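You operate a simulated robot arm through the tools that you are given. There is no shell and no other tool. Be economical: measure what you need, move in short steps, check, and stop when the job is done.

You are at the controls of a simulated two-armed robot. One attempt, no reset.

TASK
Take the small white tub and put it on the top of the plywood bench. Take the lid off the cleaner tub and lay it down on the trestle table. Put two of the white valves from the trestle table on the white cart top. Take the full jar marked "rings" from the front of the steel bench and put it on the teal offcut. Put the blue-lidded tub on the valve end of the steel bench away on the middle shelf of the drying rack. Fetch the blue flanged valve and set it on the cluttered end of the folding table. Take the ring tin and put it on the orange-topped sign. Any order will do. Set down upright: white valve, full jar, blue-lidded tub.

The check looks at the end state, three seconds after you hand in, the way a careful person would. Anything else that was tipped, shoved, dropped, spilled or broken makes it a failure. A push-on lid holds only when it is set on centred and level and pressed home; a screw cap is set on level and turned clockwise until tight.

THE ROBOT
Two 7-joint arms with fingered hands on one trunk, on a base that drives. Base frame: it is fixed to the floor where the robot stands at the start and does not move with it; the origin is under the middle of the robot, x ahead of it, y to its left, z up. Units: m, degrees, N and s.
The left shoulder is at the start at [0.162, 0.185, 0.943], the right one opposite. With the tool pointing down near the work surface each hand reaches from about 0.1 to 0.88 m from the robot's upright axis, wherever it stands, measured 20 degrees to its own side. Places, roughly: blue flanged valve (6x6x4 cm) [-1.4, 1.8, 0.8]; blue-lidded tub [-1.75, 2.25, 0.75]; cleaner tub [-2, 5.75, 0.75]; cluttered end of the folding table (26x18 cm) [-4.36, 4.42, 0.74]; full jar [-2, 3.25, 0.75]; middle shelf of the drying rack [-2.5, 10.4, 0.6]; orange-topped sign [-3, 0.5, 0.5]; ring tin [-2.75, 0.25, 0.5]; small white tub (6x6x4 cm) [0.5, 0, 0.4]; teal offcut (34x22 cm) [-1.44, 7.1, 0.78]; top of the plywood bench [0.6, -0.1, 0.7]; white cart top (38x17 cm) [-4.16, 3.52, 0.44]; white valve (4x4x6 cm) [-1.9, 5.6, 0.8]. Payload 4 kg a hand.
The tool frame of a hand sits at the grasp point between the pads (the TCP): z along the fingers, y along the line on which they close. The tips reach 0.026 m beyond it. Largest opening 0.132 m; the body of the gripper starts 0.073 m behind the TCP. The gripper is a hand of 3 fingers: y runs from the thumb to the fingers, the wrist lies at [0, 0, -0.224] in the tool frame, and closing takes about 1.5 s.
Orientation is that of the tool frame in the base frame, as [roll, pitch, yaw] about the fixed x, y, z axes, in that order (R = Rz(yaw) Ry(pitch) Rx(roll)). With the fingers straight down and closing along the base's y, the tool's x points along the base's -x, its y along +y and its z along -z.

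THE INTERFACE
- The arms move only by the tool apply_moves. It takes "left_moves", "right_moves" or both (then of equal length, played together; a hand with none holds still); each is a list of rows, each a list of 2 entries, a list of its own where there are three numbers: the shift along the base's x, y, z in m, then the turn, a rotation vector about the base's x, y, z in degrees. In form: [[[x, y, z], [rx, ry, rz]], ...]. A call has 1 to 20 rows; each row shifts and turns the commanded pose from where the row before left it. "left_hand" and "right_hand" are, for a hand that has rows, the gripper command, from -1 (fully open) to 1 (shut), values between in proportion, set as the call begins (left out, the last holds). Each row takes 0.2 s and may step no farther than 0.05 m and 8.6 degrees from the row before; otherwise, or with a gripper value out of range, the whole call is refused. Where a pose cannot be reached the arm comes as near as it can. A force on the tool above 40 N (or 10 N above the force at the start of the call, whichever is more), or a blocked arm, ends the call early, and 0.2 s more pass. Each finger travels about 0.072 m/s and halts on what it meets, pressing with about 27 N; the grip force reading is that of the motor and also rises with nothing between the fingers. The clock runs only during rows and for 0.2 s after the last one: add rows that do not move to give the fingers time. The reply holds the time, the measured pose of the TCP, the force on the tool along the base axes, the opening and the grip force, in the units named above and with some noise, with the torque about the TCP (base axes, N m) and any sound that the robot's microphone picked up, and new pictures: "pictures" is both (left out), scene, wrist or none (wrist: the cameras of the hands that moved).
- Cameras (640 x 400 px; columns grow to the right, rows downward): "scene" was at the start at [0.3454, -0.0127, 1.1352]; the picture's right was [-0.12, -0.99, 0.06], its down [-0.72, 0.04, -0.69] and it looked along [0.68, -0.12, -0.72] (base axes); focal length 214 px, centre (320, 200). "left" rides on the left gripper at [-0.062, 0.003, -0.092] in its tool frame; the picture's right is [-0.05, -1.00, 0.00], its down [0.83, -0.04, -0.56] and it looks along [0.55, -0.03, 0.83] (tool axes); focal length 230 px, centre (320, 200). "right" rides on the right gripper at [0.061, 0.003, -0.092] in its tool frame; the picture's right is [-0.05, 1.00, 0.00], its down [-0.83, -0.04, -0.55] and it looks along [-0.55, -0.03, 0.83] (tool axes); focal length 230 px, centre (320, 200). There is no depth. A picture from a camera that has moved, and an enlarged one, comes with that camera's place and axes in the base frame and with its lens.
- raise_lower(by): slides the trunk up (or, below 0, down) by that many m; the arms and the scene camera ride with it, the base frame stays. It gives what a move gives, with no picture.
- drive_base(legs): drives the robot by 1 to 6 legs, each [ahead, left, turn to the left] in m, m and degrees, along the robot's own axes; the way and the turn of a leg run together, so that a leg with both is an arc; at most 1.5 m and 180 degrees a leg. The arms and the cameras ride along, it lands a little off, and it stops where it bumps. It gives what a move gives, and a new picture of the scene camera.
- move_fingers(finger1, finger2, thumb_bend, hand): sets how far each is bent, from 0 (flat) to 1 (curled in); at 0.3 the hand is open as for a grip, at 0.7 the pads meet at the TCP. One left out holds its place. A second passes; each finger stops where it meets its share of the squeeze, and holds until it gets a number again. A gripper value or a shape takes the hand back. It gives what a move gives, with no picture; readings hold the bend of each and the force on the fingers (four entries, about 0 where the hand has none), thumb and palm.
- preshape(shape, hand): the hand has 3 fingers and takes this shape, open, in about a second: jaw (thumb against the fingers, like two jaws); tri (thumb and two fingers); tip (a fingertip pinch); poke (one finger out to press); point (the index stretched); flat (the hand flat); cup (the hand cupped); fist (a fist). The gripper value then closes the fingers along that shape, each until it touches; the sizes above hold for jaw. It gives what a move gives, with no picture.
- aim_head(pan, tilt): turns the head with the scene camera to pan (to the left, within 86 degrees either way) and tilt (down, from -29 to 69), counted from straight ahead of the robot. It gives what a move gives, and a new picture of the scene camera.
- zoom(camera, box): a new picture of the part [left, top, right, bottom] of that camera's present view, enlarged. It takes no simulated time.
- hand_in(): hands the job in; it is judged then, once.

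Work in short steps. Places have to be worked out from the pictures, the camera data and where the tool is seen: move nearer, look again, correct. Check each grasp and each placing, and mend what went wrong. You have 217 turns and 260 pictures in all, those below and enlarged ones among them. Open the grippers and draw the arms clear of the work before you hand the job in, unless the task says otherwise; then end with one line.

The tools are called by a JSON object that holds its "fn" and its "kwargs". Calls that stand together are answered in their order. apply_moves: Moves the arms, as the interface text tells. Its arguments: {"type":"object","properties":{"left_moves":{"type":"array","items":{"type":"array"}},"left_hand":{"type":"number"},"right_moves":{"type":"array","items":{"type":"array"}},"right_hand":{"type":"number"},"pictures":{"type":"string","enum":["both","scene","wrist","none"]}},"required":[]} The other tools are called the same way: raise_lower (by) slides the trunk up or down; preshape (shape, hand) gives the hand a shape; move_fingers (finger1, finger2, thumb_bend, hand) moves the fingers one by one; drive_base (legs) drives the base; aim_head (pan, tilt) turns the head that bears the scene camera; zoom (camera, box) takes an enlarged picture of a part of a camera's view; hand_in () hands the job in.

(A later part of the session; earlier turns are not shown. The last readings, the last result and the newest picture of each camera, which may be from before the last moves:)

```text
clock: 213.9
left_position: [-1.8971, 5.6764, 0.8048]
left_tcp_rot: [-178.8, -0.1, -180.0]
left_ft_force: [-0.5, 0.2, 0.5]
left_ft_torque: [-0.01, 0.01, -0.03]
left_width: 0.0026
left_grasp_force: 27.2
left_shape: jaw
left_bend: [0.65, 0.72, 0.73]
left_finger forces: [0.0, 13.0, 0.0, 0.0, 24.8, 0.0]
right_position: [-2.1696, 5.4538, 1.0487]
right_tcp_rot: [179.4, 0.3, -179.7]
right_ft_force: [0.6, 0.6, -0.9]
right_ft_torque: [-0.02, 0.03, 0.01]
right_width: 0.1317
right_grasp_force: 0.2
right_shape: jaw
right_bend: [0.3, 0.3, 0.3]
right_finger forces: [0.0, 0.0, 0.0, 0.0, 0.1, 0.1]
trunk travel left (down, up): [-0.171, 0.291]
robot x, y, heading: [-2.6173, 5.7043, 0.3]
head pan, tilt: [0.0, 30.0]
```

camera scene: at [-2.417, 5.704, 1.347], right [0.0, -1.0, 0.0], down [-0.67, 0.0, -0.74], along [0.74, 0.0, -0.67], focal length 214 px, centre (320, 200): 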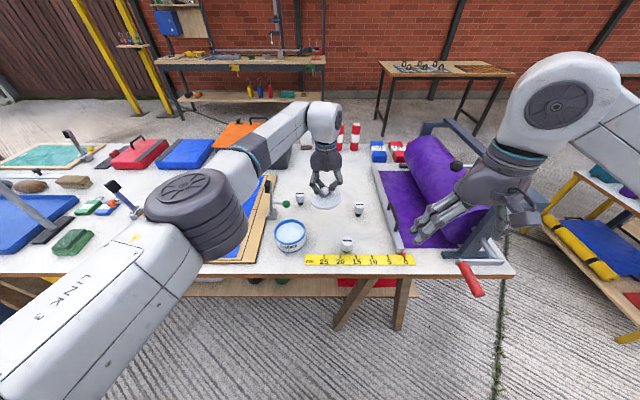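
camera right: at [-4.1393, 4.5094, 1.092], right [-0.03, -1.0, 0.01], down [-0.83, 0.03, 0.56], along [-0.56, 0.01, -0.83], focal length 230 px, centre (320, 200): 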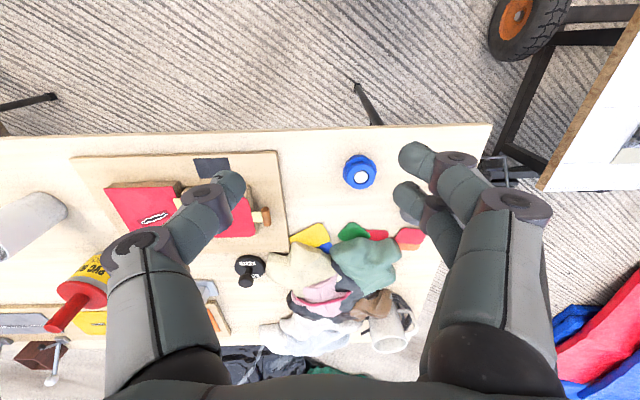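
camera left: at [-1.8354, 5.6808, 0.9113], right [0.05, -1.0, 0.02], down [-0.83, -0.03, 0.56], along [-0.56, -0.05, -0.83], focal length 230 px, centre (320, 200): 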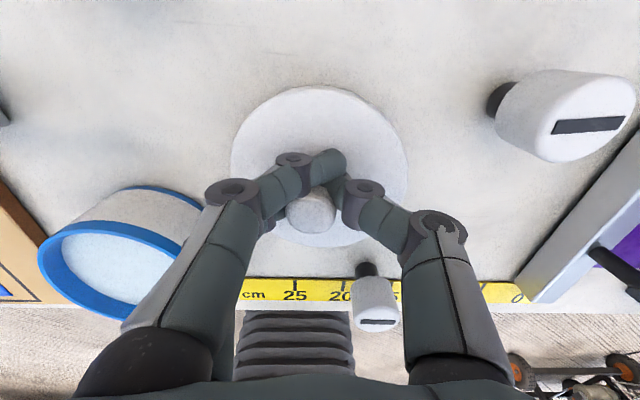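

{"fn": "apply_moves", "kwargs": {"left_moves": [[[0, 0, -0.004], [0, 0, 0]], [[0, 0, -0.004], [0, 0, 0]], [[0, 0, -0.004], [0, 0, 0]], [[0, 0, -0.003], [0, 0, 0]], [[0, 0, 0], [0, 0, 0]]], "pictures": "none"}}

{"fn": "zoom", "kwargs": {"camera": "scene", "box": [240, 170, 400, 270]}}

```text
clock: 215.1
left_position: [-1.8971, 5.6744, 0.7918]
left_tcp_rot: [-178.7, -0.2, -179.9]
left_ft_force: [2.2, -1.7, 8.6]
left_ft_torque: [0.36, 0.16, 0.01]
left_width: 0.0032
left_grasp_force: 26.9
left_shape: jaw
left_bend: [0.65, 0.73, 0.73]
left_finger forces: [0.0, 21.7, 0.0, 0.0, 30.6, 0.0]
right_position: [-2.1713, 5.4528, 1.05]
right_tcp_rot: [179.4, 0.4, -179.8]
right_ft_force: [-0.1, -1.2, 1.0]
right_ft_torque: [0.03, -0.02, 0.0]
right_width: 0.1319
right_grasp_force: 0.0
right_shape: jaw
right_bend: [0.3, 0.3, 0.3]
right_finger forces: [0.0, 0.0, 0.0, 0.0, 0.0, 0.0]
trunk travel left (down, up): [-0.171, 0.291]
robot x, y, heading: [-2.6203, 5.7015, 0.1]
head pan, tilt: [0.0, 30.0]
```

```text
4.00 times, centred on (320, 220) of scene
camera zoom: at [-2.4176, 5.703, 1.3471], right [0.0, -1.0, 0.0], down [-0.67, 0.0, -0.74], along [0.74, 0.0, -0.67], focal length 858 px, centre (320, 120)
```

zoom: 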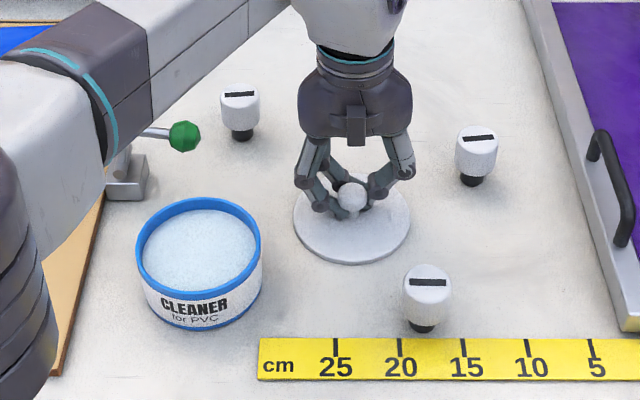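

Lid touches the table. I open the fingers and rise straight up, then back.

{"fn": "apply_moves", "kwargs": {"left_moves": [[[0, 0, 0.001], [0, 0, 0]], [[0, 0, 0], [0, 0, 0]], [[0, 0, 0], [0, 0, 0]], [[0, 0, 0], [0, 0, 0]], [[0, 0, 0], [0, 0, 0]], [[0, 0, 0.03], [0, 0, 0]], [[0, 0, 0.045], [0, 0, 0]], [[0, 0, 0.045], [0, 0, 0]], [[0, 0, 0.03], [0, 0, 0]], [[0, 0, 0], [0, 0, 0]]], "left_hand": -0.2}}

{"fn": "zoom", "kwargs": {"camera": "scene", "box": [240, 170, 400, 270]}}

```text
clock: 217.3
left_position: [-1.8983, 5.6762, 0.941]
left_tcp_rot: [-178.7, -0.1, -180.0]
left_ft_force: [0.3, -0.5, 0.4]
left_ft_torque: [0.0, 0.0, -0.02]
left_width: 0.079
left_grasp_force: 0.0
left_shape: jaw
left_bend: [0.71, 0.71, 0.71]
left_finger forces: [0.0, 0.0, 0.1, 0.1, 0.1, 0.0]
right_position: [-2.1691, 5.4544, 1.0482]
right_tcp_rot: [179.4, 0.2, -179.8]
right_ft_force: [0.8, -0.4, 0.4]
right_ft_torque: [-0.03, -0.01, 0.06]
right_width: 0.1317
right_grasp_force: 0.1
right_shape: jaw
right_bend: [0.3, 0.3, 0.3]
right_finger forces: [0.0, 0.1, 0.0, 0.1, 0.1, 0.1]
trunk travel left (down, up): [-0.171, 0.291]
robot x, y, heading: [-2.621, 5.6995, 0.2]
head pan, tilt: [0.0, 30.0]
camera scene: at [-2.4162, 5.7034, 1.3467], right [0.0, -1.0, 0.0], down [-0.67, 0.0, -0.74], along [0.74, 0.0, -0.67], focal length 214 px, centre (320, 200)
camera left: at [-1.8355, 5.6811, 1.0322], right [0.05, -1.0, 0.02], down [-0.83, -0.03, 0.56], along [-0.56, -0.05, -0.83], focal length 230 px, centre (320, 200)
```

scene: 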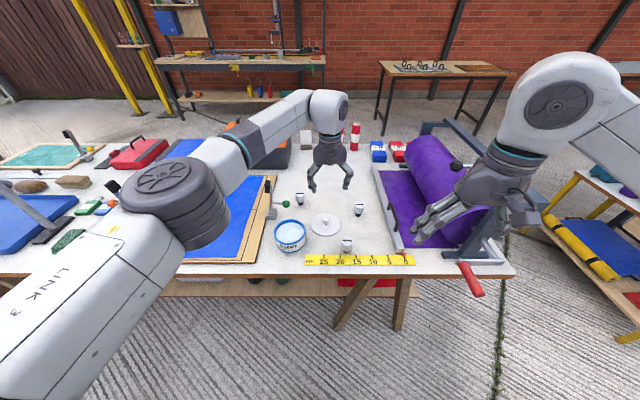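
left: 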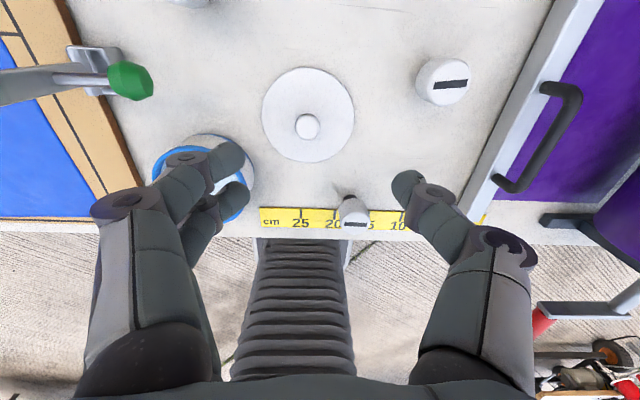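

```text
4.00 times, centred on (320, 220) of scene
camera zoom: at [-2.4162, 5.7034, 1.3467], right [0.0, -1.0, 0.0], down [-0.67, 0.0, -0.74], along [0.74, 0.0, -0.67], focal length 858 px, centre (320, 120)
```

zoom: 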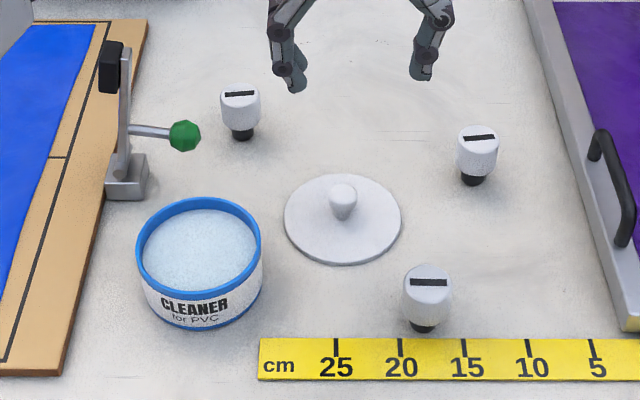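

The lid lies flat. Now I retract the left arm, then bring the right hand over valve B at [-1.853, 5.560].

{"fn": "apply_moves", "kwargs": {"left_moves": [[[-0.0275, 0.034, 0.0075], [0, 0, 0]], [[-0.0275, 0.034, 0.0075], [0, 0, 0]], [[-0.0275, 0.034, 0.0075], [0, 0, 0]], [[-0.0275, 0.034, 0.0075], [0, 0, 0]], [[-0.0275, 0.034, 0.0075], [0, 0, 0]], [[-0.0275, 0.034, 0.0075], [0, 0, 0]], [[-0.0275, 0.034, 0.0075], [0, 0, 0]], [[-0.0275, 0.034, 0.0075], [0, 0, 0]], [[0, 0, 0], [0, 0, 0]], [[0, 0, 0], [0, 0, 0]], [[0, 0, 0], [0, 0, 0]], [[0, 0, 0], [0, 0, 0]], [[0, 0, 0], [0, 0, 0]]], "right_moves": [[[0, 0, 0], [0, 0, 0]], [[0, 0, 0], [0, 0, 0]], [[0, 0, 0], [0, 0, 0]], [[0, 0, 0], [0, 0, 0]], [[0.04, 0.013, -0.018], [0, 0, 0]], [[0.04, 0.013, -0.018], [0, 0, 0]], [[0.04, 0.013, -0.018], [0, 0, 0]], [[0.04, 0.013, -0.018], [0, 0, 0]], [[0.04, 0.013, -0.018], [0, 0, 0]], [[0.04, 0.013, -0.018], [0, 0, 0]], [[0.04, 0.013, -0.018], [0, 0, 0]], [[0.037, 0.015, -0.018], [0, 0, 0]], [[0, 0, 0], [0, 0, 0]]], "right_hand": -0.3, "pictures": "wrist"}}

```text
clock: 220.1
left_position: [-2.1181, 5.9459, 1.0024]
left_tcp_rot: [-178.8, 0.0, -179.9]
left_ft_force: [0.0, -0.8, -0.1]
left_ft_torque: [0.03, 0.02, 0.01]
left_width: 0.0791
left_grasp_force: 0.1
left_shape: jaw
left_bend: [0.71, 0.71, 0.71]
left_finger forces: [0.1, 0.1, 0.0, 0.0, 0.0, 0.0]
right_position: [-1.8539, 5.5584, 0.9075]
right_tcp_rot: [179.4, 0.4, -179.7]
right_ft_force: [-0.1, -0.3, 0.5]
right_ft_torque: [0.03, 0.0, 0.03]
right_width: 0.086
right_grasp_force: 0.1
right_shape: jaw
right_bend: [0.7, 0.7, 0.67]
right_finger forces: [0.0, 0.0, 0.0, 0.0, 0.1, 0.0]
trunk travel left (down, up): [-0.171, 0.291]
robot x, y, heading: [-2.6169, 5.7016, 0.2]
head pan, tilt: [0.0, 30.0]
camera right: at [-1.9147, 5.5604, 0.9999], right [0.05, 1.0, 0.01], down [0.83, -0.04, 0.56], along [0.56, -0.02, -0.83], focal length 230 px, centre (320, 200)
camera left: at [-2.0559, 5.9519, 1.093], right [0.05, -1.0, 0.02], down [-0.83, -0.03, 0.56], along [-0.56, -0.05, -0.83], focal length 230 px, centre (320, 200)
```

right: 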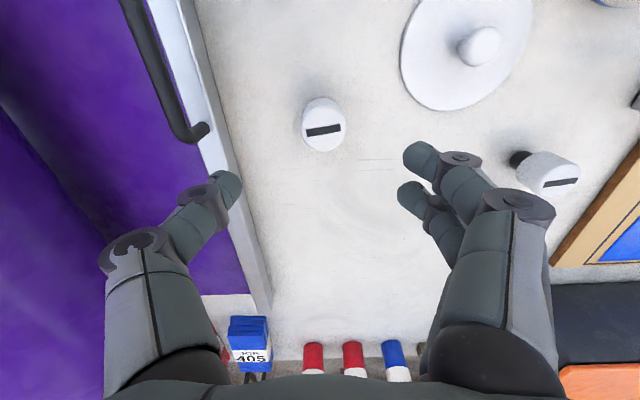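
left: 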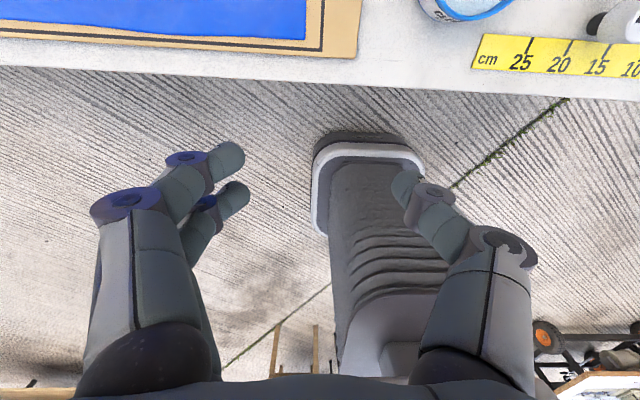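

Valve B refines to [-1.863, 5.562]. I rotate the hand -40° to keep the thumb off the machine's rail and descend to z≈0.80.

{"fn": "apply_moves", "kwargs": {"right_moves": [[[-0.004, 0.001, 0], [0, 0, -8]], [[-0.004, 0.001, 0], [0, 0, -8]], [[0, 0, -0.01], [0, 0, -8]], [[0, 0, -0.01], [0, 0, -8]], [[0, 0, -0.02], [0, 0, -8]], [[0, 0, -0.025], [0, 0, 0]], [[0, 0, 0], [0, 0, 0]]], "right_hand": -0.15, "pictures": "wrist"}}

```text
clock: 221.7
left_position: [-2.1177, 5.9479, 1.0018]
left_tcp_rot: [-178.7, -0.1, -179.9]
left_ft_force: [0.0, 0.5, 0.4]
left_ft_torque: [-0.02, -0.01, 0.01]
left_width: 0.079
left_grasp_force: 0.0
left_shape: jaw
left_bend: [0.71, 0.71, 0.71]
left_finger forces: [0.1, 0.0, 0.0, 0.0, 0.0, 0.0]
right_position: [-1.8616, 5.5616, 0.8419]
right_tcp_rot: [179.3, 0.3, 140.3]
right_ft_force: [0.3, 0.6, -0.7]
right_ft_torque: [-0.03, 0.01, -0.01]
right_width: 0.0764
right_grasp_force: 0.0
right_shape: jaw
right_bend: [0.72, 0.72, 0.7]
right_finger forces: [0.0, 0.1, 0.0, 0.1, 0.1, 0.1]
trunk travel left (down, up): [-0.171, 0.291]
robot x, y, heading: [-2.6186, 5.7002, -0.0]
head pan, tilt: [0.0, 30.0]
camera right: at [-1.9067, 5.6036, 0.9327], right [0.68, 0.73, 0.01], down [0.6, -0.57, 0.56], along [0.42, -0.37, -0.83], focal length 230 px, centre (320, 200)
```

right: 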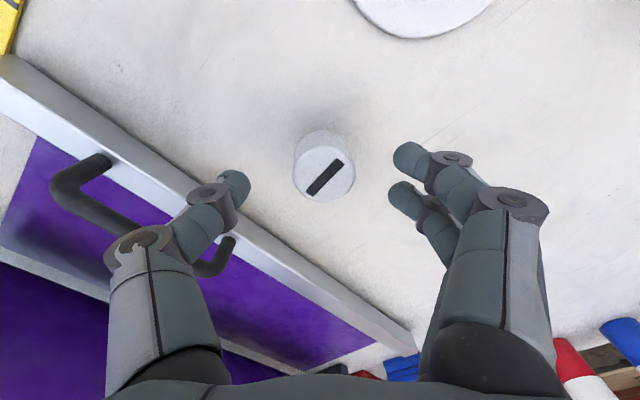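

The thumb's knuckle is still above the rail's handle, so I rotate a further -48° to close along x.

{"fn": "apply_moves", "kwargs": {"right_moves": [[[0, 0, 0], [0, 0, -8]], [[0, 0, 0], [0, 0, -8]], [[0, 0, 0], [0, 0, -8]], [[0, 0, 0], [0, 0, -8]], [[0, 0, 0], [0, 0, -8]], [[0, 0, 0], [0, 0, -8]], [[0, 0, 0], [0, 0, 0]]], "pictures": "wrist"}}

```text
clock: 223.3
left_position: [-2.1173, 5.9475, 1.0016]
left_tcp_rot: [-178.7, -0.2, -179.9]
left_ft_force: [0.0, 0.4, -0.1]
left_ft_torque: [0.01, 0.0, 0.0]
left_width: 0.079
left_grasp_force: 0.1
left_shape: jaw
left_bend: [0.71, 0.71, 0.71]
left_finger forces: [0.0, 0.0, 0.0, 0.0, 0.0, 0.0]
right_position: [-1.8325, 5.5256, 0.8418]
right_tcp_rot: [179.4, 0.1, 102.0]
right_ft_force: [-0.4, 0.3, 0.5]
right_ft_torque: [0.01, 0.01, 0.02]
right_width: 0.0761
right_grasp_force: 0.1
right_shape: jaw
right_bend: [0.72, 0.72, 0.7]
right_finger forces: [0.0, 0.0, 0.0, 0.0, 0.1, 0.0]
right hand out of reach, approached as far as the arm can: row 4, 5, 6
trunk travel left (down, up): [-0.171, 0.291]
robot x, y, heading: [-2.6211, 5.7041, 0.3]
head pan, tilt: [0.0, 30.0]
camera right: at [-1.8428, 5.5871, 0.9344], right [0.99, 0.16, 0.01], down [0.12, -0.82, 0.56], along [0.1, -0.55, -0.83], focal length 230 px, centre (320, 200)
```

right: 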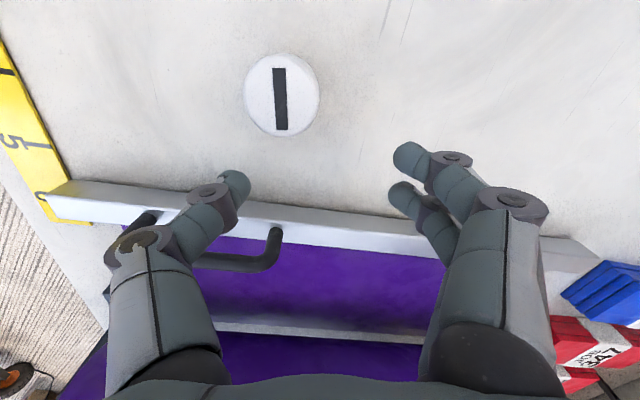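

Out of reach with that yaw; I raise the hand, bring the base 0.09 m closer and then re-centre.

{"fn": "apply_moves", "kwargs": {"right_moves": [[[-0.02, 0.01, 0.03], [0, 0, 0]], [[-0.03, 0.02, 0.03], [0, 0, 0]], [[-0.03, 0, 0.02], [0, 0, 0]], [[0, 0, 0], [0, 0, 0]]], "pictures": "none"}}

{"fn": "drive_base", "kwargs": {"legs": [[0.09, 0, 0]]}}

```text
clock: 224.3
left_position: [-2.1178, 5.9482, 1.002]
left_tcp_rot: [-178.6, -0.2, -179.9]
left_ft_force: [-0.1, 0.7, -0.3]
left_ft_torque: [-0.02, 0.01, 0.01]
left_width: 0.0788
left_grasp_force: 0.0
left_shape: jaw
left_bend: [0.71, 0.71, 0.71]
left_finger forces: [0.1, 0.0, 0.1, 0.0, 0.0, 0.0]
right_position: [-1.8747, 5.5006, 0.9265]
right_tcp_rot: [179.7, -0.3, 103.2]
right_ft_force: [-0.2, -0.6, -0.9]
right_ft_torque: [0.0, 0.0, -0.01]
right_width: 0.0765
right_grasp_force: 0.1
right_shape: jaw
right_bend: [0.72, 0.72, 0.7]
right_finger forces: [0.0, 0.0, 0.0, 0.0, 0.1, 0.0]
right hand out of reach, approached as far as the arm can: row 1, 2, 3
trunk travel left (down, up): [-0.171, 0.291]
robot x, y, heading: [-2.6208, 5.7041, 0.2]
head pan, tilt: [0.0, 30.0]
```

```text
clock: 225.4
left_position: [-2.0271, 5.9481, 1.001]
left_tcp_rot: [-178.7, -0.1, -179.8]
left_ft_force: [1.0, -0.2, -0.5]
left_ft_torque: [-0.01, 0.03, 0.0]
left_width: 0.0788
left_grasp_force: 0.0
left_shape: jaw
left_bend: [0.71, 0.71, 0.71]
left_finger forces: [0.0, 0.0, 0.0, 0.0, 0.0, 0.1]
right_position: [-1.784, 5.5006, 0.9262]
right_tcp_rot: [179.6, -0.3, 103.1]
right_ft_force: [0.2, 0.1, -0.3]
right_ft_torque: [-0.02, 0.01, -0.04]
right_width: 0.0766
right_grasp_force: 0.1
right_shape: jaw
right_bend: [0.72, 0.72, 0.7]
right_finger forces: [0.1, 0.1, 0.0, 0.0, 0.0, 0.0]
trunk travel left (down, up): [-0.171, 0.291]
robot x, y, heading: [-2.5321, 5.7047, 0.2]
head pan, tilt: [0.0, 30.0]
camera scene: at [-2.3258, 5.7039, 1.3468], right [0.0, -1.0, 0.0], down [-0.68, 0.0, -0.74], along [0.74, 0.0, -0.68], focal length 214 px, centre (320, 200)
```

scene: 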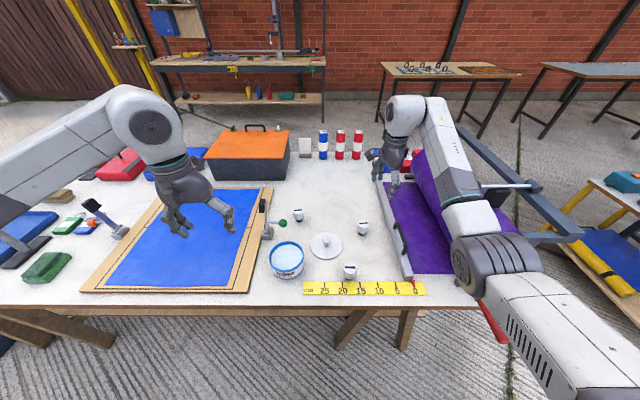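

The wrist hit a joint limit that way. The handle lies on the −x side, so I'll rotate the other way (thumb forward), first returning toward the neutral pose.

{"fn": "apply_moves", "kwargs": {"right_moves": [[[-0.03, 0, 0.01], [0, 0, 8]], [[-0.03, 0.01, 0.01], [0, 0, 8]], [[-0.03, 0.01, 0], [0, 0, 8]], [[-0.02, 0.01, 0], [0, 0, 8]], [[-0.01, 0.01, 0], [0, 0, 8]], [[0, 0.01, 0], [0, 0, 8]], [[0, 0.01, 0], [0, 0, 8]], [[0, 0, 0], [0, 0, 8]], [[0, 0, 0], [0, 0, 8]], [[0, 0, 0], [0, 0, 8]], [[0, 0, 0], [0, 0, 8]], [[0, 0, 0], [0, 0, 8]], [[0, 0, 0], [0, 0, 8]], [[0, 0, 0], [0, 0, 8]], [[0, 0, 0], [0, 0, 0]]], "pictures": "wrist"}}

```text
clock: 228.6
left_position: [-2.0282, 5.9483, 1.0011]
left_tcp_rot: [-178.7, -0.2, -179.8]
left_ft_force: [0.7, 0.4, -0.4]
left_ft_torque: [-0.01, -0.03, 0.03]
left_width: 0.0791
left_grasp_force: 0.0
left_shape: jaw
left_bend: [0.71, 0.71, 0.71]
left_finger forces: [0.1, 0.0, 0.0, 0.0, 0.1, 0.0]
right_position: [-1.897, 5.5578, 0.9423]
right_tcp_rot: [179.5, -0.3, -144.6]
right_ft_force: [-1.2, -0.6, 0.3]
right_ft_torque: [-0.01, -0.03, 0.01]
right_width: 0.0764
right_grasp_force: 0.1
right_shape: jaw
right_bend: [0.72, 0.72, 0.7]
right_finger forces: [0.1, 0.2, 0.0, 0.1, 0.0, 0.0]
right hand out of reach, approached as far as the arm can: row 1
trunk travel left (down, up): [-0.171, 0.291]
robot x, y, heading: [-2.5265, 5.7069, 0.0]
head pan, tilt: [0.0, 30.0]
camera right: at [-1.9469, 5.525, 1.0354], right [-0.54, 0.84, 0.01], down [0.71, 0.44, 0.55], along [0.46, 0.3, -0.83], focal length 230 px, centre (320, 200)
```

right: 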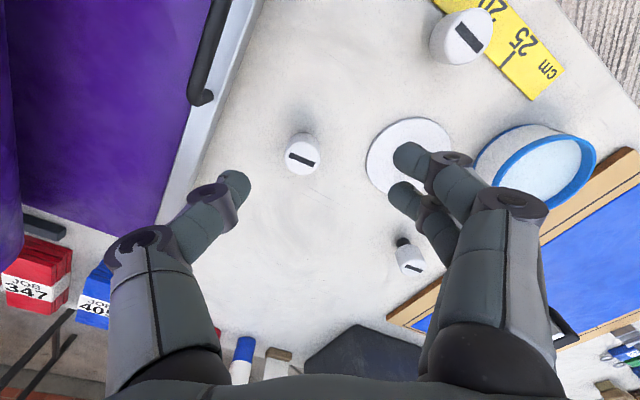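

B is at [-1.863, 5.559]. I move over it and descend to z≈0.80.

{"fn": "apply_moves", "kwargs": {"right_moves": [[[0.034, 0.001, -0.02], [0, 0, 0]], [[0, 0, -0.04], [0, 0, 0]], [[0, 0, -0.04], [0, 0, 0]], [[0, 0, -0.025], [0, 0, 0]], [[0, 0, -0.015], [0, 0, 0]], [[0, 0, 0], [0, 0, 0]]], "pictures": "wrist"}}

```text
clock: 230.0
left_position: [-2.0279, 5.9485, 1.0016]
left_tcp_rot: [-178.8, -0.2, -179.9]
left_ft_force: [-0.3, -0.5, 0.0]
left_ft_torque: [-0.04, 0.0, 0.0]
left_width: 0.0789
left_grasp_force: 0.0
left_shape: jaw
left_bend: [0.71, 0.71, 0.71]
left_finger forces: [0.0, 0.1, 0.0, 0.0, 0.0, 0.0]
right_position: [-1.8615, 5.5604, 0.8034]
right_tcp_rot: [179.5, -0.3, -144.8]
right_ft_force: [-0.2, 0.0, 0.3]
right_ft_torque: [0.03, -0.01, 0.03]
right_width: 0.0767
right_grasp_force: 0.1
right_shape: jaw
right_bend: [0.72, 0.72, 0.7]
right_finger forces: [0.1, 0.0, 0.0, 0.0, 0.0, 0.1]
trunk travel left (down, up): [-0.171, 0.291]
robot x, y, heading: [-2.5286, 5.7027, 0.0]
head pan, tilt: [0.0, 30.0]
camera right: at [-1.9128, 5.526, 0.8956], right [-0.53, 0.85, 0.01], down [0.71, 0.44, 0.55], along [0.46, 0.3, -0.84], focal length 230 px, centre (320, 200)
```

right: 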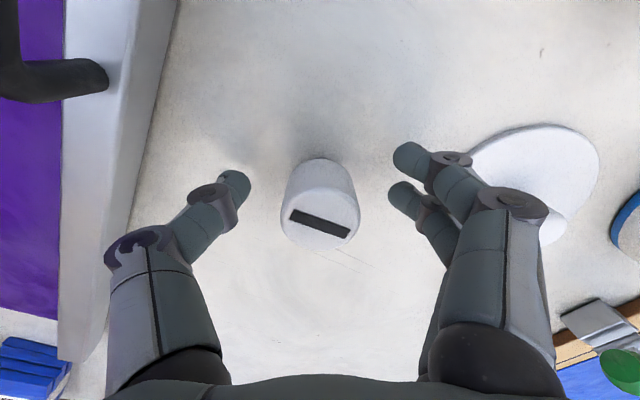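

Well centred; I lower another 13 mm and close.

{"fn": "apply_moves", "kwargs": {"right_moves": [[[0, 0, -0.013], [0, 0, 0]], [[0, 0, 0], [0, 0, 0]]], "pictures": "none"}}

{"fn": "apply_moves", "kwargs": {"right_moves": [[[0, 0, 0], [0, 0, 0]], [[0, 0, 0], [0, 0, 0]], [[0, 0, 0], [0, 0, 0]], [[0, 0, 0], [0, 0, 0]], [[0, 0, 0], [0, 0, 0]]], "right_hand": 0.4, "pictures": "none"}}

```text
clock: 230.6
left_position: [-2.0282, 5.9484, 1.0015]
left_tcp_rot: [-178.8, -0.2, -179.8]
left_ft_force: [-0.1, -0.7, -0.3]
left_ft_torque: [-0.01, -0.02, -0.01]
left_width: 0.0788
left_grasp_force: 0.0
left_shape: jaw
left_bend: [0.71, 0.71, 0.71]
left_finger forces: [0.0, 0.1, 0.0, 0.0, 0.0, 0.0]
right_position: [-1.8629, 5.56, 0.7888]
right_tcp_rot: [179.5, -0.4, -144.7]
right_ft_force: [-0.3, -0.3, 1.0]
right_ft_torque: [0.02, 0.0, 0.01]
right_width: 0.0764
right_grasp_force: 0.0
right_shape: jaw
right_bend: [0.72, 0.72, 0.7]
right_finger forces: [0.1, 0.0, 0.0, 0.1, 0.1, 0.0]
trunk travel left (down, up): [-0.171, 0.291]
robot x, y, heading: [-2.5279, 5.7057, 0.4]
head pan, tilt: [0.0, 30.0]
```

```text
clock: 231.8
left_position: [-2.0281, 5.9495, 1.0022]
left_tcp_rot: [-178.7, -0.2, -179.7]
left_ft_force: [0.5, -0.1, 0.2]
left_ft_torque: [0.0, 0.0, 0.0]
left_width: 0.0789
left_grasp_force: 0.0
left_shape: jaw
left_bend: [0.71, 0.71, 0.71]
left_finger forces: [0.0, 0.1, 0.0, 0.1, 0.0, 0.1]
right_position: [-1.8629, 5.559, 0.7887]
right_tcp_rot: [179.5, -0.3, -144.7]
right_ft_force: [0.1, -0.4, 0.2]
right_ft_torque: [0.02, 0.02, 0.0]
right_width: 0.0401
right_grasp_force: 0.1
right_shape: jaw
right_bend: [0.73, 0.73, 0.7]
right_finger forces: [0.0, 0.0, 0.1, 0.0, 0.0, 0.1]
trunk travel left (down, up): [-0.171, 0.291]
robot x, y, heading: [-2.5315, 5.7064, -0.1]
head pan, tilt: [0.0, 30.0]
```

Command 0.4 stops just at 0.04 m; I close further to squeeze.

{"fn": "apply_moves", "kwargs": {"right_moves": [[[0, 0, 0], [0, 0, 0]], [[0, 0, 0], [0, 0, 0]], [[0, 0, 0], [0, 0, 0]], [[0, 0, 0], [0, 0, 0]]], "right_hand": 0.9, "pictures": "wrist"}}

```text
clock: 232.8
left_position: [-2.0267, 5.9481, 1.0007]
left_tcp_rot: [-178.7, -0.2, -179.8]
left_ft_force: [-0.7, 0.3, 0.5]
left_ft_torque: [0.02, -0.01, 0.01]
left_width: 0.079
left_grasp_force: 0.1
left_shape: jaw
left_bend: [0.71, 0.71, 0.71]
left_finger forces: [0.0, 0.0, 0.0, 0.1, 0.1, 0.0]
right_position: [-1.8625, 5.5589, 0.7893]
right_tcp_rot: [179.5, -0.3, -144.8]
right_ft_force: [-0.3, 1.0, 0.2]
right_ft_torque: [-0.05, -0.02, 0.01]
right_width: 0.0069
right_grasp_force: 27.6
right_shape: jaw
right_bend: [0.65, 0.72, 0.71]
right_finger forces: [2.1, 15.7, 0.1, 0.0, 22.4, 0.0]
trunk travel left (down, up): [-0.171, 0.291]
robot x, y, heading: [-2.5312, 5.7049, 0.0]
head pan, tilt: [0.0, 30.0]
camera right: at [-1.9132, 5.5262, 0.8825], right [-0.53, 0.85, 0.01], down [0.71, 0.44, 0.55], along [0.46, 0.3, -0.84], focal length 230 px, centre (320, 200)
```

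right: 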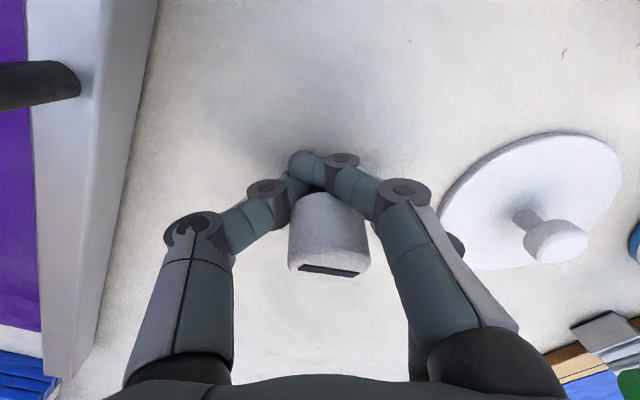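

The tips slipped under the cap onto the stem and the valve may be tilted. I open a little and look.

{"fn": "apply_moves", "kwargs": {"right_moves": [[[0, 0, 0], [0, 0, 0]], [[0, 0, 0], [0, 0, 0]], [[0, 0, 0], [0, 0, 0]]], "right_hand": -0.1, "pictures": "wrist"}}

```text
clock: 233.6
left_position: [-2.0272, 5.9488, 1.0005]
left_tcp_rot: [-178.7, -0.2, -179.9]
left_ft_force: [-0.2, -0.4, 0.4]
left_ft_torque: [0.02, 0.02, 0.02]
left_width: 0.0791
left_grasp_force: 0.0
left_shape: jaw
left_bend: [0.71, 0.71, 0.71]
left_finger forces: [0.1, 0.0, 0.0, 0.0, 0.0, 0.0]
right_position: [-1.8638, 5.5589, 0.7901]
right_tcp_rot: [179.5, -0.4, -144.8]
right_ft_force: [0.5, -0.2, -0.2]
right_ft_torque: [-0.01, 0.01, 0.01]
right_width: 0.0721
right_grasp_force: 0.2
right_shape: jaw
right_bend: [0.72, 0.72, 0.7]
right_finger forces: [0.0, 0.0, 0.0, 0.1, 0.0, 0.0]
trunk travel left (down, up): [-0.171, 0.291]
robot x, y, heading: [-2.5287, 5.7024, 0.1]
head pan, tilt: [0.0, 30.0]
camera right: at [-1.9132, 5.5262, 0.8825], right [-0.53, 0.85, 0.01], down [0.71, 0.44, 0.55], along [0.46, 0.3, -0.84], focal length 230 px, centre (320, 200)
```

right: 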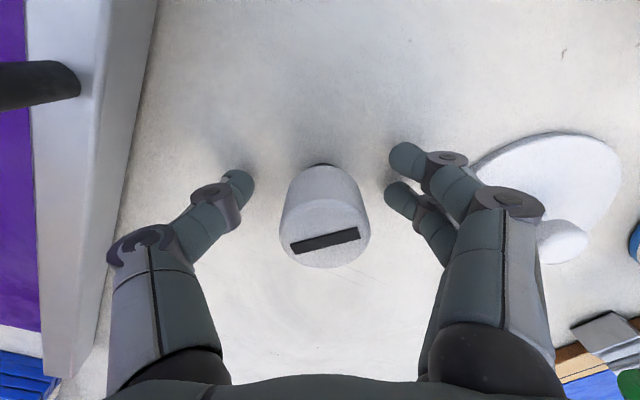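

The valve is still upright; its cap spans about z 0.78–0.817. I raise to z 0.807 and close on the cap.

{"fn": "apply_moves", "kwargs": {"right_moves": [[[0, 0, 0.016], [0, 0, 0]], [[0, 0, 0], [0, 0, 0]]], "pictures": "none"}}

{"fn": "apply_moves", "kwargs": {"right_moves": [[[0, 0, 0], [0, 0, 0]], [[0, 0, 0], [0, 0, 0]], [[0, 0, 0], [0, 0, 0]], [[0, 0, 0], [0, 0, 0]], [[0, 0, 0], [0, 0, 0]]], "right_hand": 0.7, "pictures": "wrist"}}

```text
clock: 234.2
left_position: [-2.0273, 5.948, 1.0015]
left_tcp_rot: [-178.7, -0.2, -179.8]
left_ft_force: [-0.3, 0.7, -0.2]
left_ft_torque: [0.0, 0.0, -0.02]
left_width: 0.0785
left_grasp_force: 0.0
left_shape: jaw
left_bend: [0.71, 0.71, 0.71]
left_finger forces: [0.0, 0.0, 0.0, 0.0, 0.0, 0.1]
right_position: [-1.8626, 5.5581, 0.8059]
right_tcp_rot: [179.6, -0.3, -144.8]
right_ft_force: [0.2, -0.1, 0.7]
right_ft_torque: [-0.01, 0.01, 0.02]
right_width: 0.072
right_grasp_force: 0.1
right_shape: jaw
right_bend: [0.72, 0.72, 0.7]
right_finger forces: [0.0, 0.1, 0.1, 0.0, 0.1, 0.0]
trunk travel left (down, up): [-0.171, 0.291]
robot x, y, heading: [-2.5309, 5.7059, 0.4]
head pan, tilt: [0.0, 30.0]
```

```text
clock: 235.4
left_position: [-2.0271, 5.9486, 1.0023]
left_tcp_rot: [-178.6, -0.2, -179.8]
left_ft_force: [0.8, 0.0, -0.3]
left_ft_torque: [0.0, -0.03, 0.02]
left_width: 0.0787
left_grasp_force: 0.1
left_shape: jaw
left_bend: [0.71, 0.71, 0.71]
left_finger forces: [0.0, 0.0, 0.0, 0.1, 0.1, 0.0]
right_position: [-1.8622, 5.5597, 0.8058]
right_tcp_rot: [179.4, -0.2, -144.7]
right_ft_force: [0.6, 0.6, -0.4]
right_ft_torque: [0.01, 0.04, 0.04]
right_width: 0.0283
right_grasp_force: 26.9
right_shape: jaw
right_bend: [0.73, 0.73, 0.7]
right_finger forces: [10.8, 12.7, 0.0, 0.0, 23.7, 0.0]
trunk travel left (down, up): [-0.171, 0.291]
robot x, y, heading: [-2.5269, 5.7038, 0.4]
head pan, tilt: [0.0, 30.0]
camera right: at [-1.9127, 5.5261, 0.8987], right [-0.53, 0.85, 0.01], down [0.71, 0.44, 0.55], along [0.46, 0.3, -0.84], focal length 230 px, centre (320, 200)
```

right: 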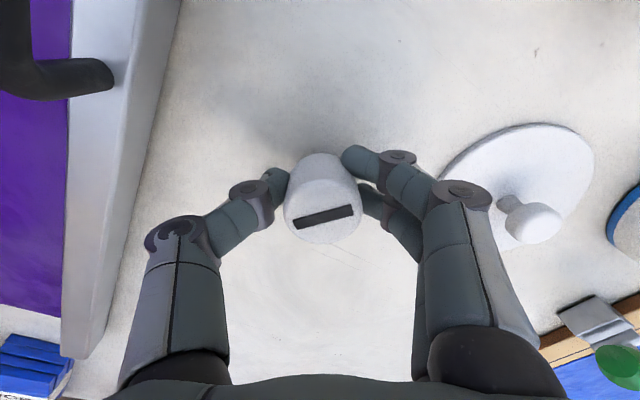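

Solid grip on the cap. I lift it and retract, rotating the hand back to neutral.

{"fn": "apply_moves", "kwargs": {"right_moves": [[[0, 0, 0.03], [0, 0, 0]], [[0, 0, 0.045], [0, 0, 0]], [[0, 0, 0.045], [0, 0, 0]], [[-0.03, -0.01, 0.035], [0, 0, -7]], [[-0.04, -0.015, 0.02], [0, 0, -7]], [[-0.04, -0.02, 0.02], [0, 0, -7]], [[-0.04, -0.02, 0.01], [0, 0, -7]], [[-0.04, -0.02, 0], [0, 0, -7]], [[-0.03, -0.02, 0], [0, 0, 0]], [[0, 0, 0], [0, 0, 0]]]}}

```text
clock: 237.6
left_position: [-2.0265, 5.949, 1.0007]
left_tcp_rot: [-178.8, -0.2, -179.8]
left_ft_force: [-0.9, 0.3, 0.0]
left_ft_torque: [0.0, 0.02, 0.04]
left_width: 0.0789
left_grasp_force: 0.0
left_shape: jaw
left_bend: [0.71, 0.71, 0.71]
left_finger forces: [0.0, 0.1, 0.1, 0.0, 0.1, 0.0]
right_position: [-2.0838, 5.4567, 1.01]
right_tcp_rot: [179.5, -0.5, -179.8]
right_ft_force: [0.6, 0.4, 0.3]
right_ft_torque: [-0.04, 0.03, 0.01]
right_width: 0.0276
right_grasp_force: 27.6
right_shape: jaw
right_bend: [0.73, 0.73, 0.7]
right_finger forces: [11.3, 13.0, 0.0, 0.0, 23.7, 0.0]
trunk travel left (down, up): [-0.171, 0.291]
robot x, y, heading: [-2.5268, 5.7012, 0.3]
head pan, tilt: [0.0, 30.0]
camera scene: at [-2.326, 5.7044, 1.3466], right [0.0, -1.0, 0.0], down [-0.68, 0.0, -0.74], along [0.74, 0.0, -0.68], focal length 214 px, centre (320, 200)
camera right: at [-2.1426, 5.4575, 1.1029], right [0.05, 1.0, 0.01], down [0.83, -0.04, 0.55], along [0.55, -0.02, -0.84], focal length 230 px, centre (320, 200)
```

scene: 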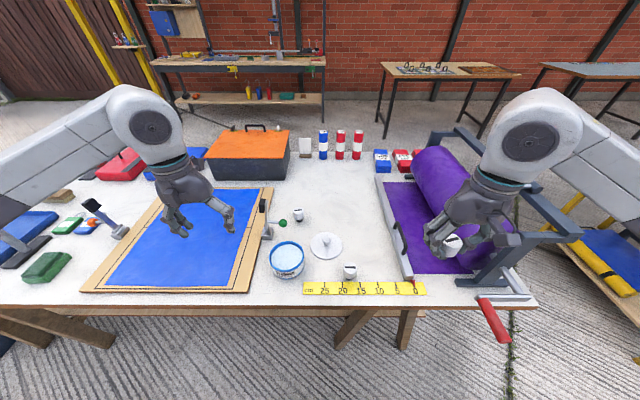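
right: 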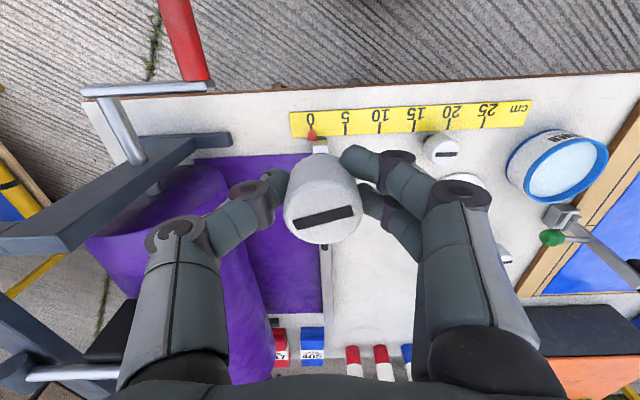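

Now the left hand goes for valve A at about [-2.012, 5.623]; I move the right hand further aside at the same time.

{"fn": "apply_moves", "kwargs": {"right_moves": [[[-0.02, -0.03, 0.02], [0, 0, 0]], [[-0.02, -0.03, 0.02], [0, 0, 0]], [[-0.02, -0.03, 0.02], [0, 0, 0]], [[0, 0, 0], [0, 0, 0]], [[0, 0, 0], [0, 0, 0]], [[0, 0, 0], [0, 0, 0]], [[0, 0, 0], [0, 0, 0]], [[0, 0, 0], [0, 0, 0]], [[0, 0, 0], [0, 0, 0]]], "left_moves": [[[0, -0.02, 0], [0, 0, 0]], [[0, -0.04, 0], [0, 0, 0]], [[0, -0.045, 0], [0, 0, 0]], [[0, -0.045, 0], [0, 0, 0]], [[0, -0.045, 0], [0, 0, 0]], [[0, -0.045, -0.01], [0, 0, 0]], [[0.007, -0.045, -0.02], [0, 0, 0]], [[0.007, -0.04, -0.025], [0, 0, 0]], [[0, 0, -0.02], [0, 0, 0]]], "left_hand": -0.15}}

```text
clock: 239.6
left_position: [-2.0134, 5.6238, 0.9256]
left_tcp_rot: [-178.7, -0.2, -179.8]
left_ft_force: [0.0, 0.4, 0.2]
left_ft_torque: [-0.03, -0.01, 0.01]
left_width: 0.0764
left_grasp_force: 0.1
left_shape: jaw
left_bend: [0.72, 0.72, 0.7]
left_finger forces: [0.0, 0.0, 0.0, 0.0, 0.0, 0.0]
right_position: [-2.1426, 5.3642, 1.0713]
right_tcp_rot: [179.6, -0.4, -179.7]
right_ft_force: [-0.3, -0.6, 0.1]
right_ft_torque: [-0.04, -0.01, -0.01]
right_width: 0.0277
right_grasp_force: 26.9
right_shape: jaw
right_bend: [0.73, 0.73, 0.7]
right_finger forces: [11.6, 13.1, 0.1, 0.1, 23.5, 0.0]
trunk travel left (down, up): [-0.171, 0.291]
robot x, y, heading: [-2.5295, 5.7024, 0.3]
head pan, tilt: [0.0, 30.0]
camera scene: at [-2.3266, 5.7048, 1.3468], right [0.0, -1.0, 0.0], down [-0.67, 0.0, -0.74], along [0.74, 0.0, -0.67], focal length 214 px, centre (320, 200)
camera right: at [-2.2024, 5.3675, 1.1637], right [0.05, 1.0, 0.01], down [0.83, -0.04, 0.55], along [0.55, -0.02, -0.84], focal length 230 px, centre (320, 200)
camera left: at [-1.9508, 5.6284, 1.0173], right [0.06, -1.0, 0.02], down [-0.83, -0.03, 0.56], along [-0.56, -0.05, -0.83], focal length 230 px, centre (320, 200)
```

scene: 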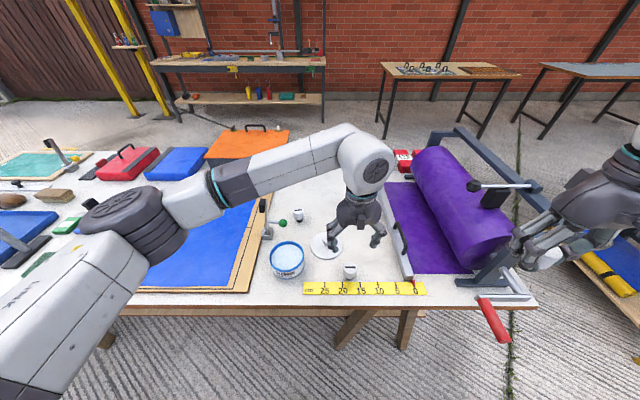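
right: 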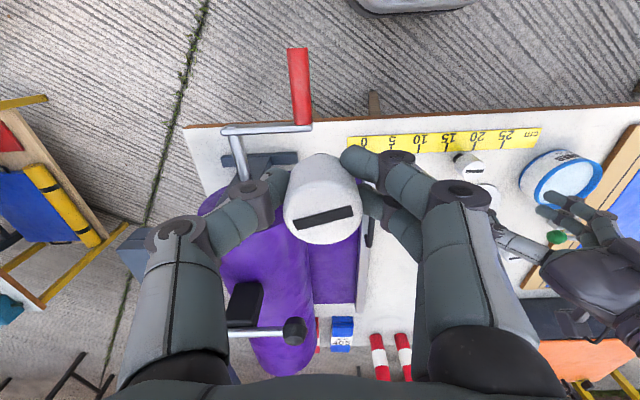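
left: 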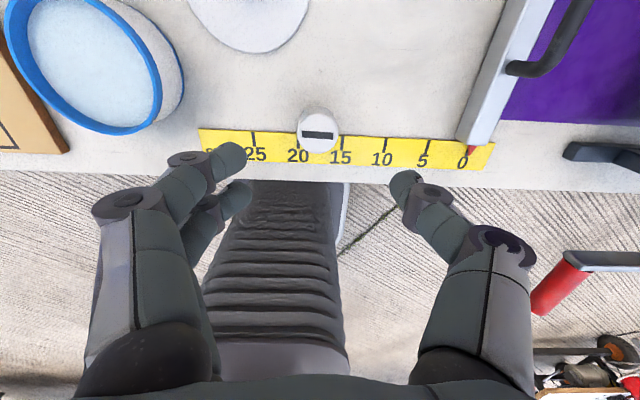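

TCP is right above valve A. I descend to z≈0.806.

{"fn": "apply_moves", "kwargs": {"left_moves": [[[0, -0.002, -0.04], [0, 0, 0]], [[0, 0, -0.04], [0, 0, 0]], [[0, 0, -0.03], [0, 0, 0]], [[0, 0, -0.009], [0, 0, 0]], [[0, 0, 0], [0, 0, 0]]], "pictures": "wrist"}}

```text
clock: 240.8
left_position: [-2.0133, 5.6209, 0.8055]
left_tcp_rot: [-178.7, -0.2, -179.8]
left_ft_force: [-0.8, 0.1, 0.3]
left_ft_torque: [-0.06, 0.0, 0.0]
left_width: 0.076
left_grasp_force: 0.0
left_shape: jaw
left_bend: [0.72, 0.72, 0.7]
left_finger forces: [0.0, 0.0, 0.0, 0.1, 0.0, 0.0]
right_position: [-2.1429, 5.3642, 1.0706]
right_tcp_rot: [179.5, -0.3, -179.8]
right_ft_force: [0.1, -0.2, -0.3]
right_ft_torque: [-0.02, -0.02, -0.01]
right_width: 0.0279
right_grasp_force: 27.1
right_shape: jaw
right_bend: [0.73, 0.73, 0.7]
right_finger forces: [11.5, 13.1, 0.0, 0.1, 23.6, 0.1]
trunk travel left (down, up): [-0.171, 0.291]
robot x, y, heading: [-2.5257, 5.7042, 0.3]
head pan, tilt: [0.0, 30.0]
camera left: at [-1.9514, 5.6255, 0.8968], right [0.05, -1.0, 0.02], down [-0.83, -0.03, 0.56], along [-0.56, -0.05, -0.83], focal length 230 px, centre (320, 200)
```

left: 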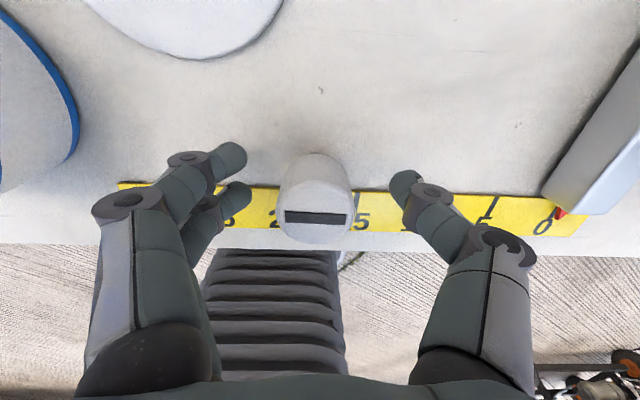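

{"fn": "apply_moves", "kwargs": {"left_moves": [[[0, 0, 0], [0, 0, 0]], [[0, 0, 0], [0, 0, 0]], [[0, 0, 0], [0, 0, 0]], [[0, 0, 0], [0, 0, 0]], [[0, 0, 0], [0, 0, 0]], [[0, 0, 0], [0, 0, 0]]], "left_hand": 0.7, "pictures": "wrist"}}

```text
clock: 242.2
left_position: [-2.0129, 5.6209, 0.8066]
left_tcp_rot: [-178.8, -0.2, -179.7]
left_ft_force: [0.1, 0.2, -0.5]
left_ft_torque: [-0.01, -0.02, -0.06]
left_width: 0.0278
left_grasp_force: 27.0
left_shape: jaw
left_bend: [0.73, 0.73, 0.7]
left_finger forces: [10.7, 12.6, 0.1, 0.0, 24.0, 0.0]
right_position: [-2.143, 5.3641, 1.0707]
right_tcp_rot: [179.4, -0.3, -179.8]
right_ft_force: [-0.4, 0.2, 0.9]
right_ft_torque: [-0.05, -0.01, -0.01]
right_width: 0.0283
right_grasp_force: 26.8
right_shape: jaw
right_bend: [0.73, 0.73, 0.7]
right_finger forces: [11.6, 13.1, 0.1, 0.0, 23.6, 0.0]
trunk travel left (down, up): [-0.171, 0.291]
robot x, y, heading: [-2.53, 5.7049, 0.2]
head pan, tilt: [0.0, 30.0]
camera left: at [-1.9513, 5.6256, 0.897], right [0.05, -1.0, 0.02], down [-0.83, -0.03, 0.56], along [-0.56, -0.05, -0.83], focal length 230 px, centre (320, 200)
```

left: 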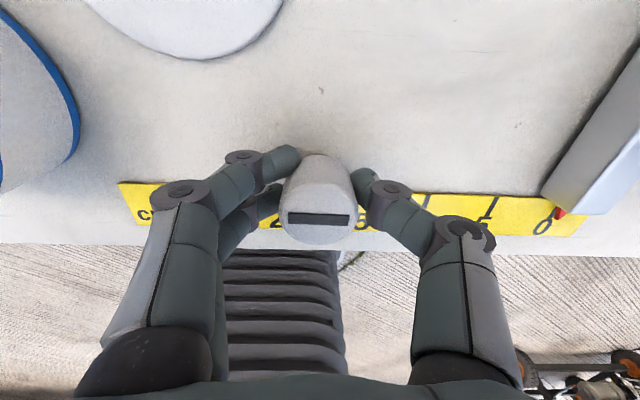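

Gripped. I lift the valve and retract the left arm.

{"fn": "apply_moves", "kwargs": {"left_moves": [[[0, 0, 0.03], [0, 0, 0]], [[0, 0, 0.045], [0, 0, 0]], [[0, 0, 0.045], [0, 0, 0]], [[0, 0, 0.045], [0, 0, 0]], [[0, 0.03, 0.035], [0, 0, 0]], [[-0.01, 0.045, 0.01], [0, 0, 0]], [[-0.01, 0.045, 0], [0, 0, 0]], [[-0.01, 0.045, 0], [0, 0, 0]], [[-0.01, 0.045, 0], [0, 0, 0]], [[-0.01, 0.045, 0], [0, 0, 0]], [[-0.01, 0.045, 0], [0, 0, 0]], [[0, 0, 0], [0, 0, 0]]], "pictures": "scene"}}

```text
clock: 244.8
left_position: [-2.0727, 5.9202, 1.0185]
left_tcp_rot: [-178.8, -0.1, -179.8]
left_ft_force: [-0.1, 0.0, -0.3]
left_ft_torque: [-0.04, -0.03, 0.02]
left_width: 0.0279
left_grasp_force: 26.9
left_shape: jaw
left_bend: [0.73, 0.73, 0.7]
left_finger forces: [11.3, 13.0, 0.0, 0.0, 24.0, 0.0]
right_position: [-2.1431, 5.3639, 1.0701]
right_tcp_rot: [179.5, -0.4, -179.8]
right_ft_force: [0.1, -0.4, 0.2]
right_ft_torque: [0.03, -0.01, -0.01]
right_width: 0.0279
right_grasp_force: 26.9
right_shape: jaw
right_bend: [0.73, 0.73, 0.7]
right_finger forces: [11.5, 13.2, 0.0, 0.0, 23.6, 0.1]
trunk travel left (down, up): [-0.171, 0.291]
robot x, y, heading: [-2.5301, 5.7078, 0.3]
head pan, tilt: [0.0, 30.0]
camera scene: at [-2.3262, 5.7025, 1.3467], right [0.0, -1.0, 0.0], down [-0.67, 0.0, -0.74], along [0.74, 0.0, -0.67], focal length 214 px, centre (320, 200)
```

scene: 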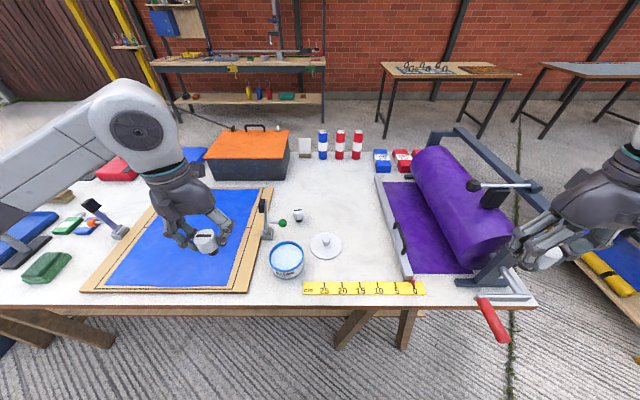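

Both valves held. I drive to the white cart: back off, turn around, then south and west to about [-3.45, 3.52].

{"fn": "drive_base", "kwargs": {"legs": [[-0.4, 0, 0], [0, 0, 180], [0, 1.1, 0], [0, 1.08, 0], [0.45, 0, 0]]}}

{"fn": "aim_head", "kwargs": {"pan": 0, "tilt": 40}}

```text
clock: 267.4
left_position: [-3.7928, 3.2937, 1.0179]
left_tcp_rot: [-178.7, -0.2, 1.1]
left_ft_force: [0.2, -0.5, -0.3]
left_ft_torque: [0.02, -0.01, 0.0]
left_width: 0.0278
left_grasp_force: 26.8
left_shape: jaw
left_bend: [0.73, 0.73, 0.7]
left_finger forces: [12.5, 13.3, 0.0, 0.0, 23.8, 0.1]
right_position: [-3.7317, 3.8529, 1.0721]
right_tcp_rot: [179.5, -0.3, 1.3]
right_ft_force: [0.2, -0.2, -0.2]
right_ft_torque: [0.02, -0.03, 0.01]
right_width: 0.0276
right_grasp_force: 26.9
right_shape: jaw
right_bend: [0.73, 0.73, 0.7]
right_finger forces: [9.6, 12.7, 0.0, 0.0, 23.2, 0.0]
trunk travel left (down, up): [-0.171, 0.291]
robot x, y, heading: [-3.339, 3.5193, -179.0]
head pan, tilt: [0.0, 30.0]
camera scene: at [-3.5402, 3.5147, 1.3469], right [-0.02, 1.0, 0.0], down [0.67, 0.01, -0.74], along [-0.74, -0.01, -0.67], focal length 214 px, centre (320, 200)
```

scene: 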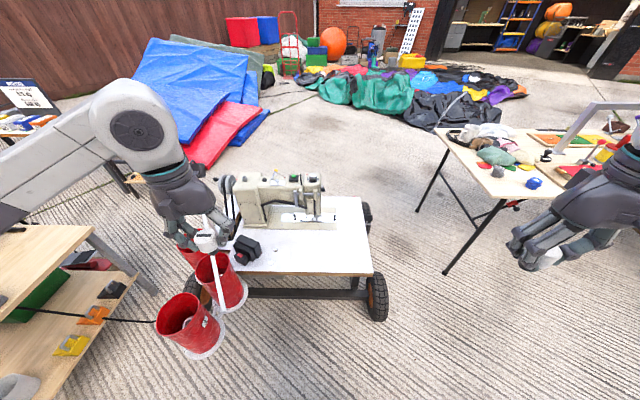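

```text
clock: 268.1
left_position: [-3.7921, 3.2931, 1.0179]
left_tcp_rot: [-178.7, -0.2, 1.1]
left_ft_force: [-0.4, 0.1, -0.5]
left_ft_torque: [-0.02, 0.02, -0.01]
left_width: 0.0277
left_grasp_force: 26.9
left_shape: jaw
left_bend: [0.73, 0.73, 0.7]
left_finger forces: [12.5, 13.4, 0.0, 0.0, 23.8, 0.1]
right_position: [-3.7321, 3.8526, 1.0703]
right_tcp_rot: [179.5, -0.3, 1.3]
right_ft_force: [0.5, 0.0, -0.7]
right_ft_torque: [0.0, 0.01, 0.0]
right_width: 0.0276
right_grasp_force: 27.0
right_shape: jaw
right_bend: [0.73, 0.73, 0.7]
right_finger forces: [9.6, 12.7, 0.0, 0.1, 23.3, 0.1]
trunk travel left (down, up): [-0.171, 0.291]
robot x, y, heading: [-3.3395, 3.5193, -178.8]
head pan, tilt: [0.0, 40.0]
camera scene: at [-3.5314, 3.5148, 1.3331], right [-0.02, 1.0, 0.0], down [0.79, 0.02, -0.61], along [-0.61, -0.01, -0.79], focal length 214 px, centre (320, 200)
```

scene: 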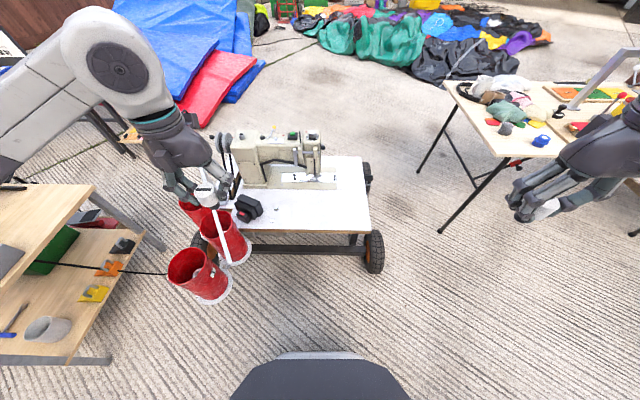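

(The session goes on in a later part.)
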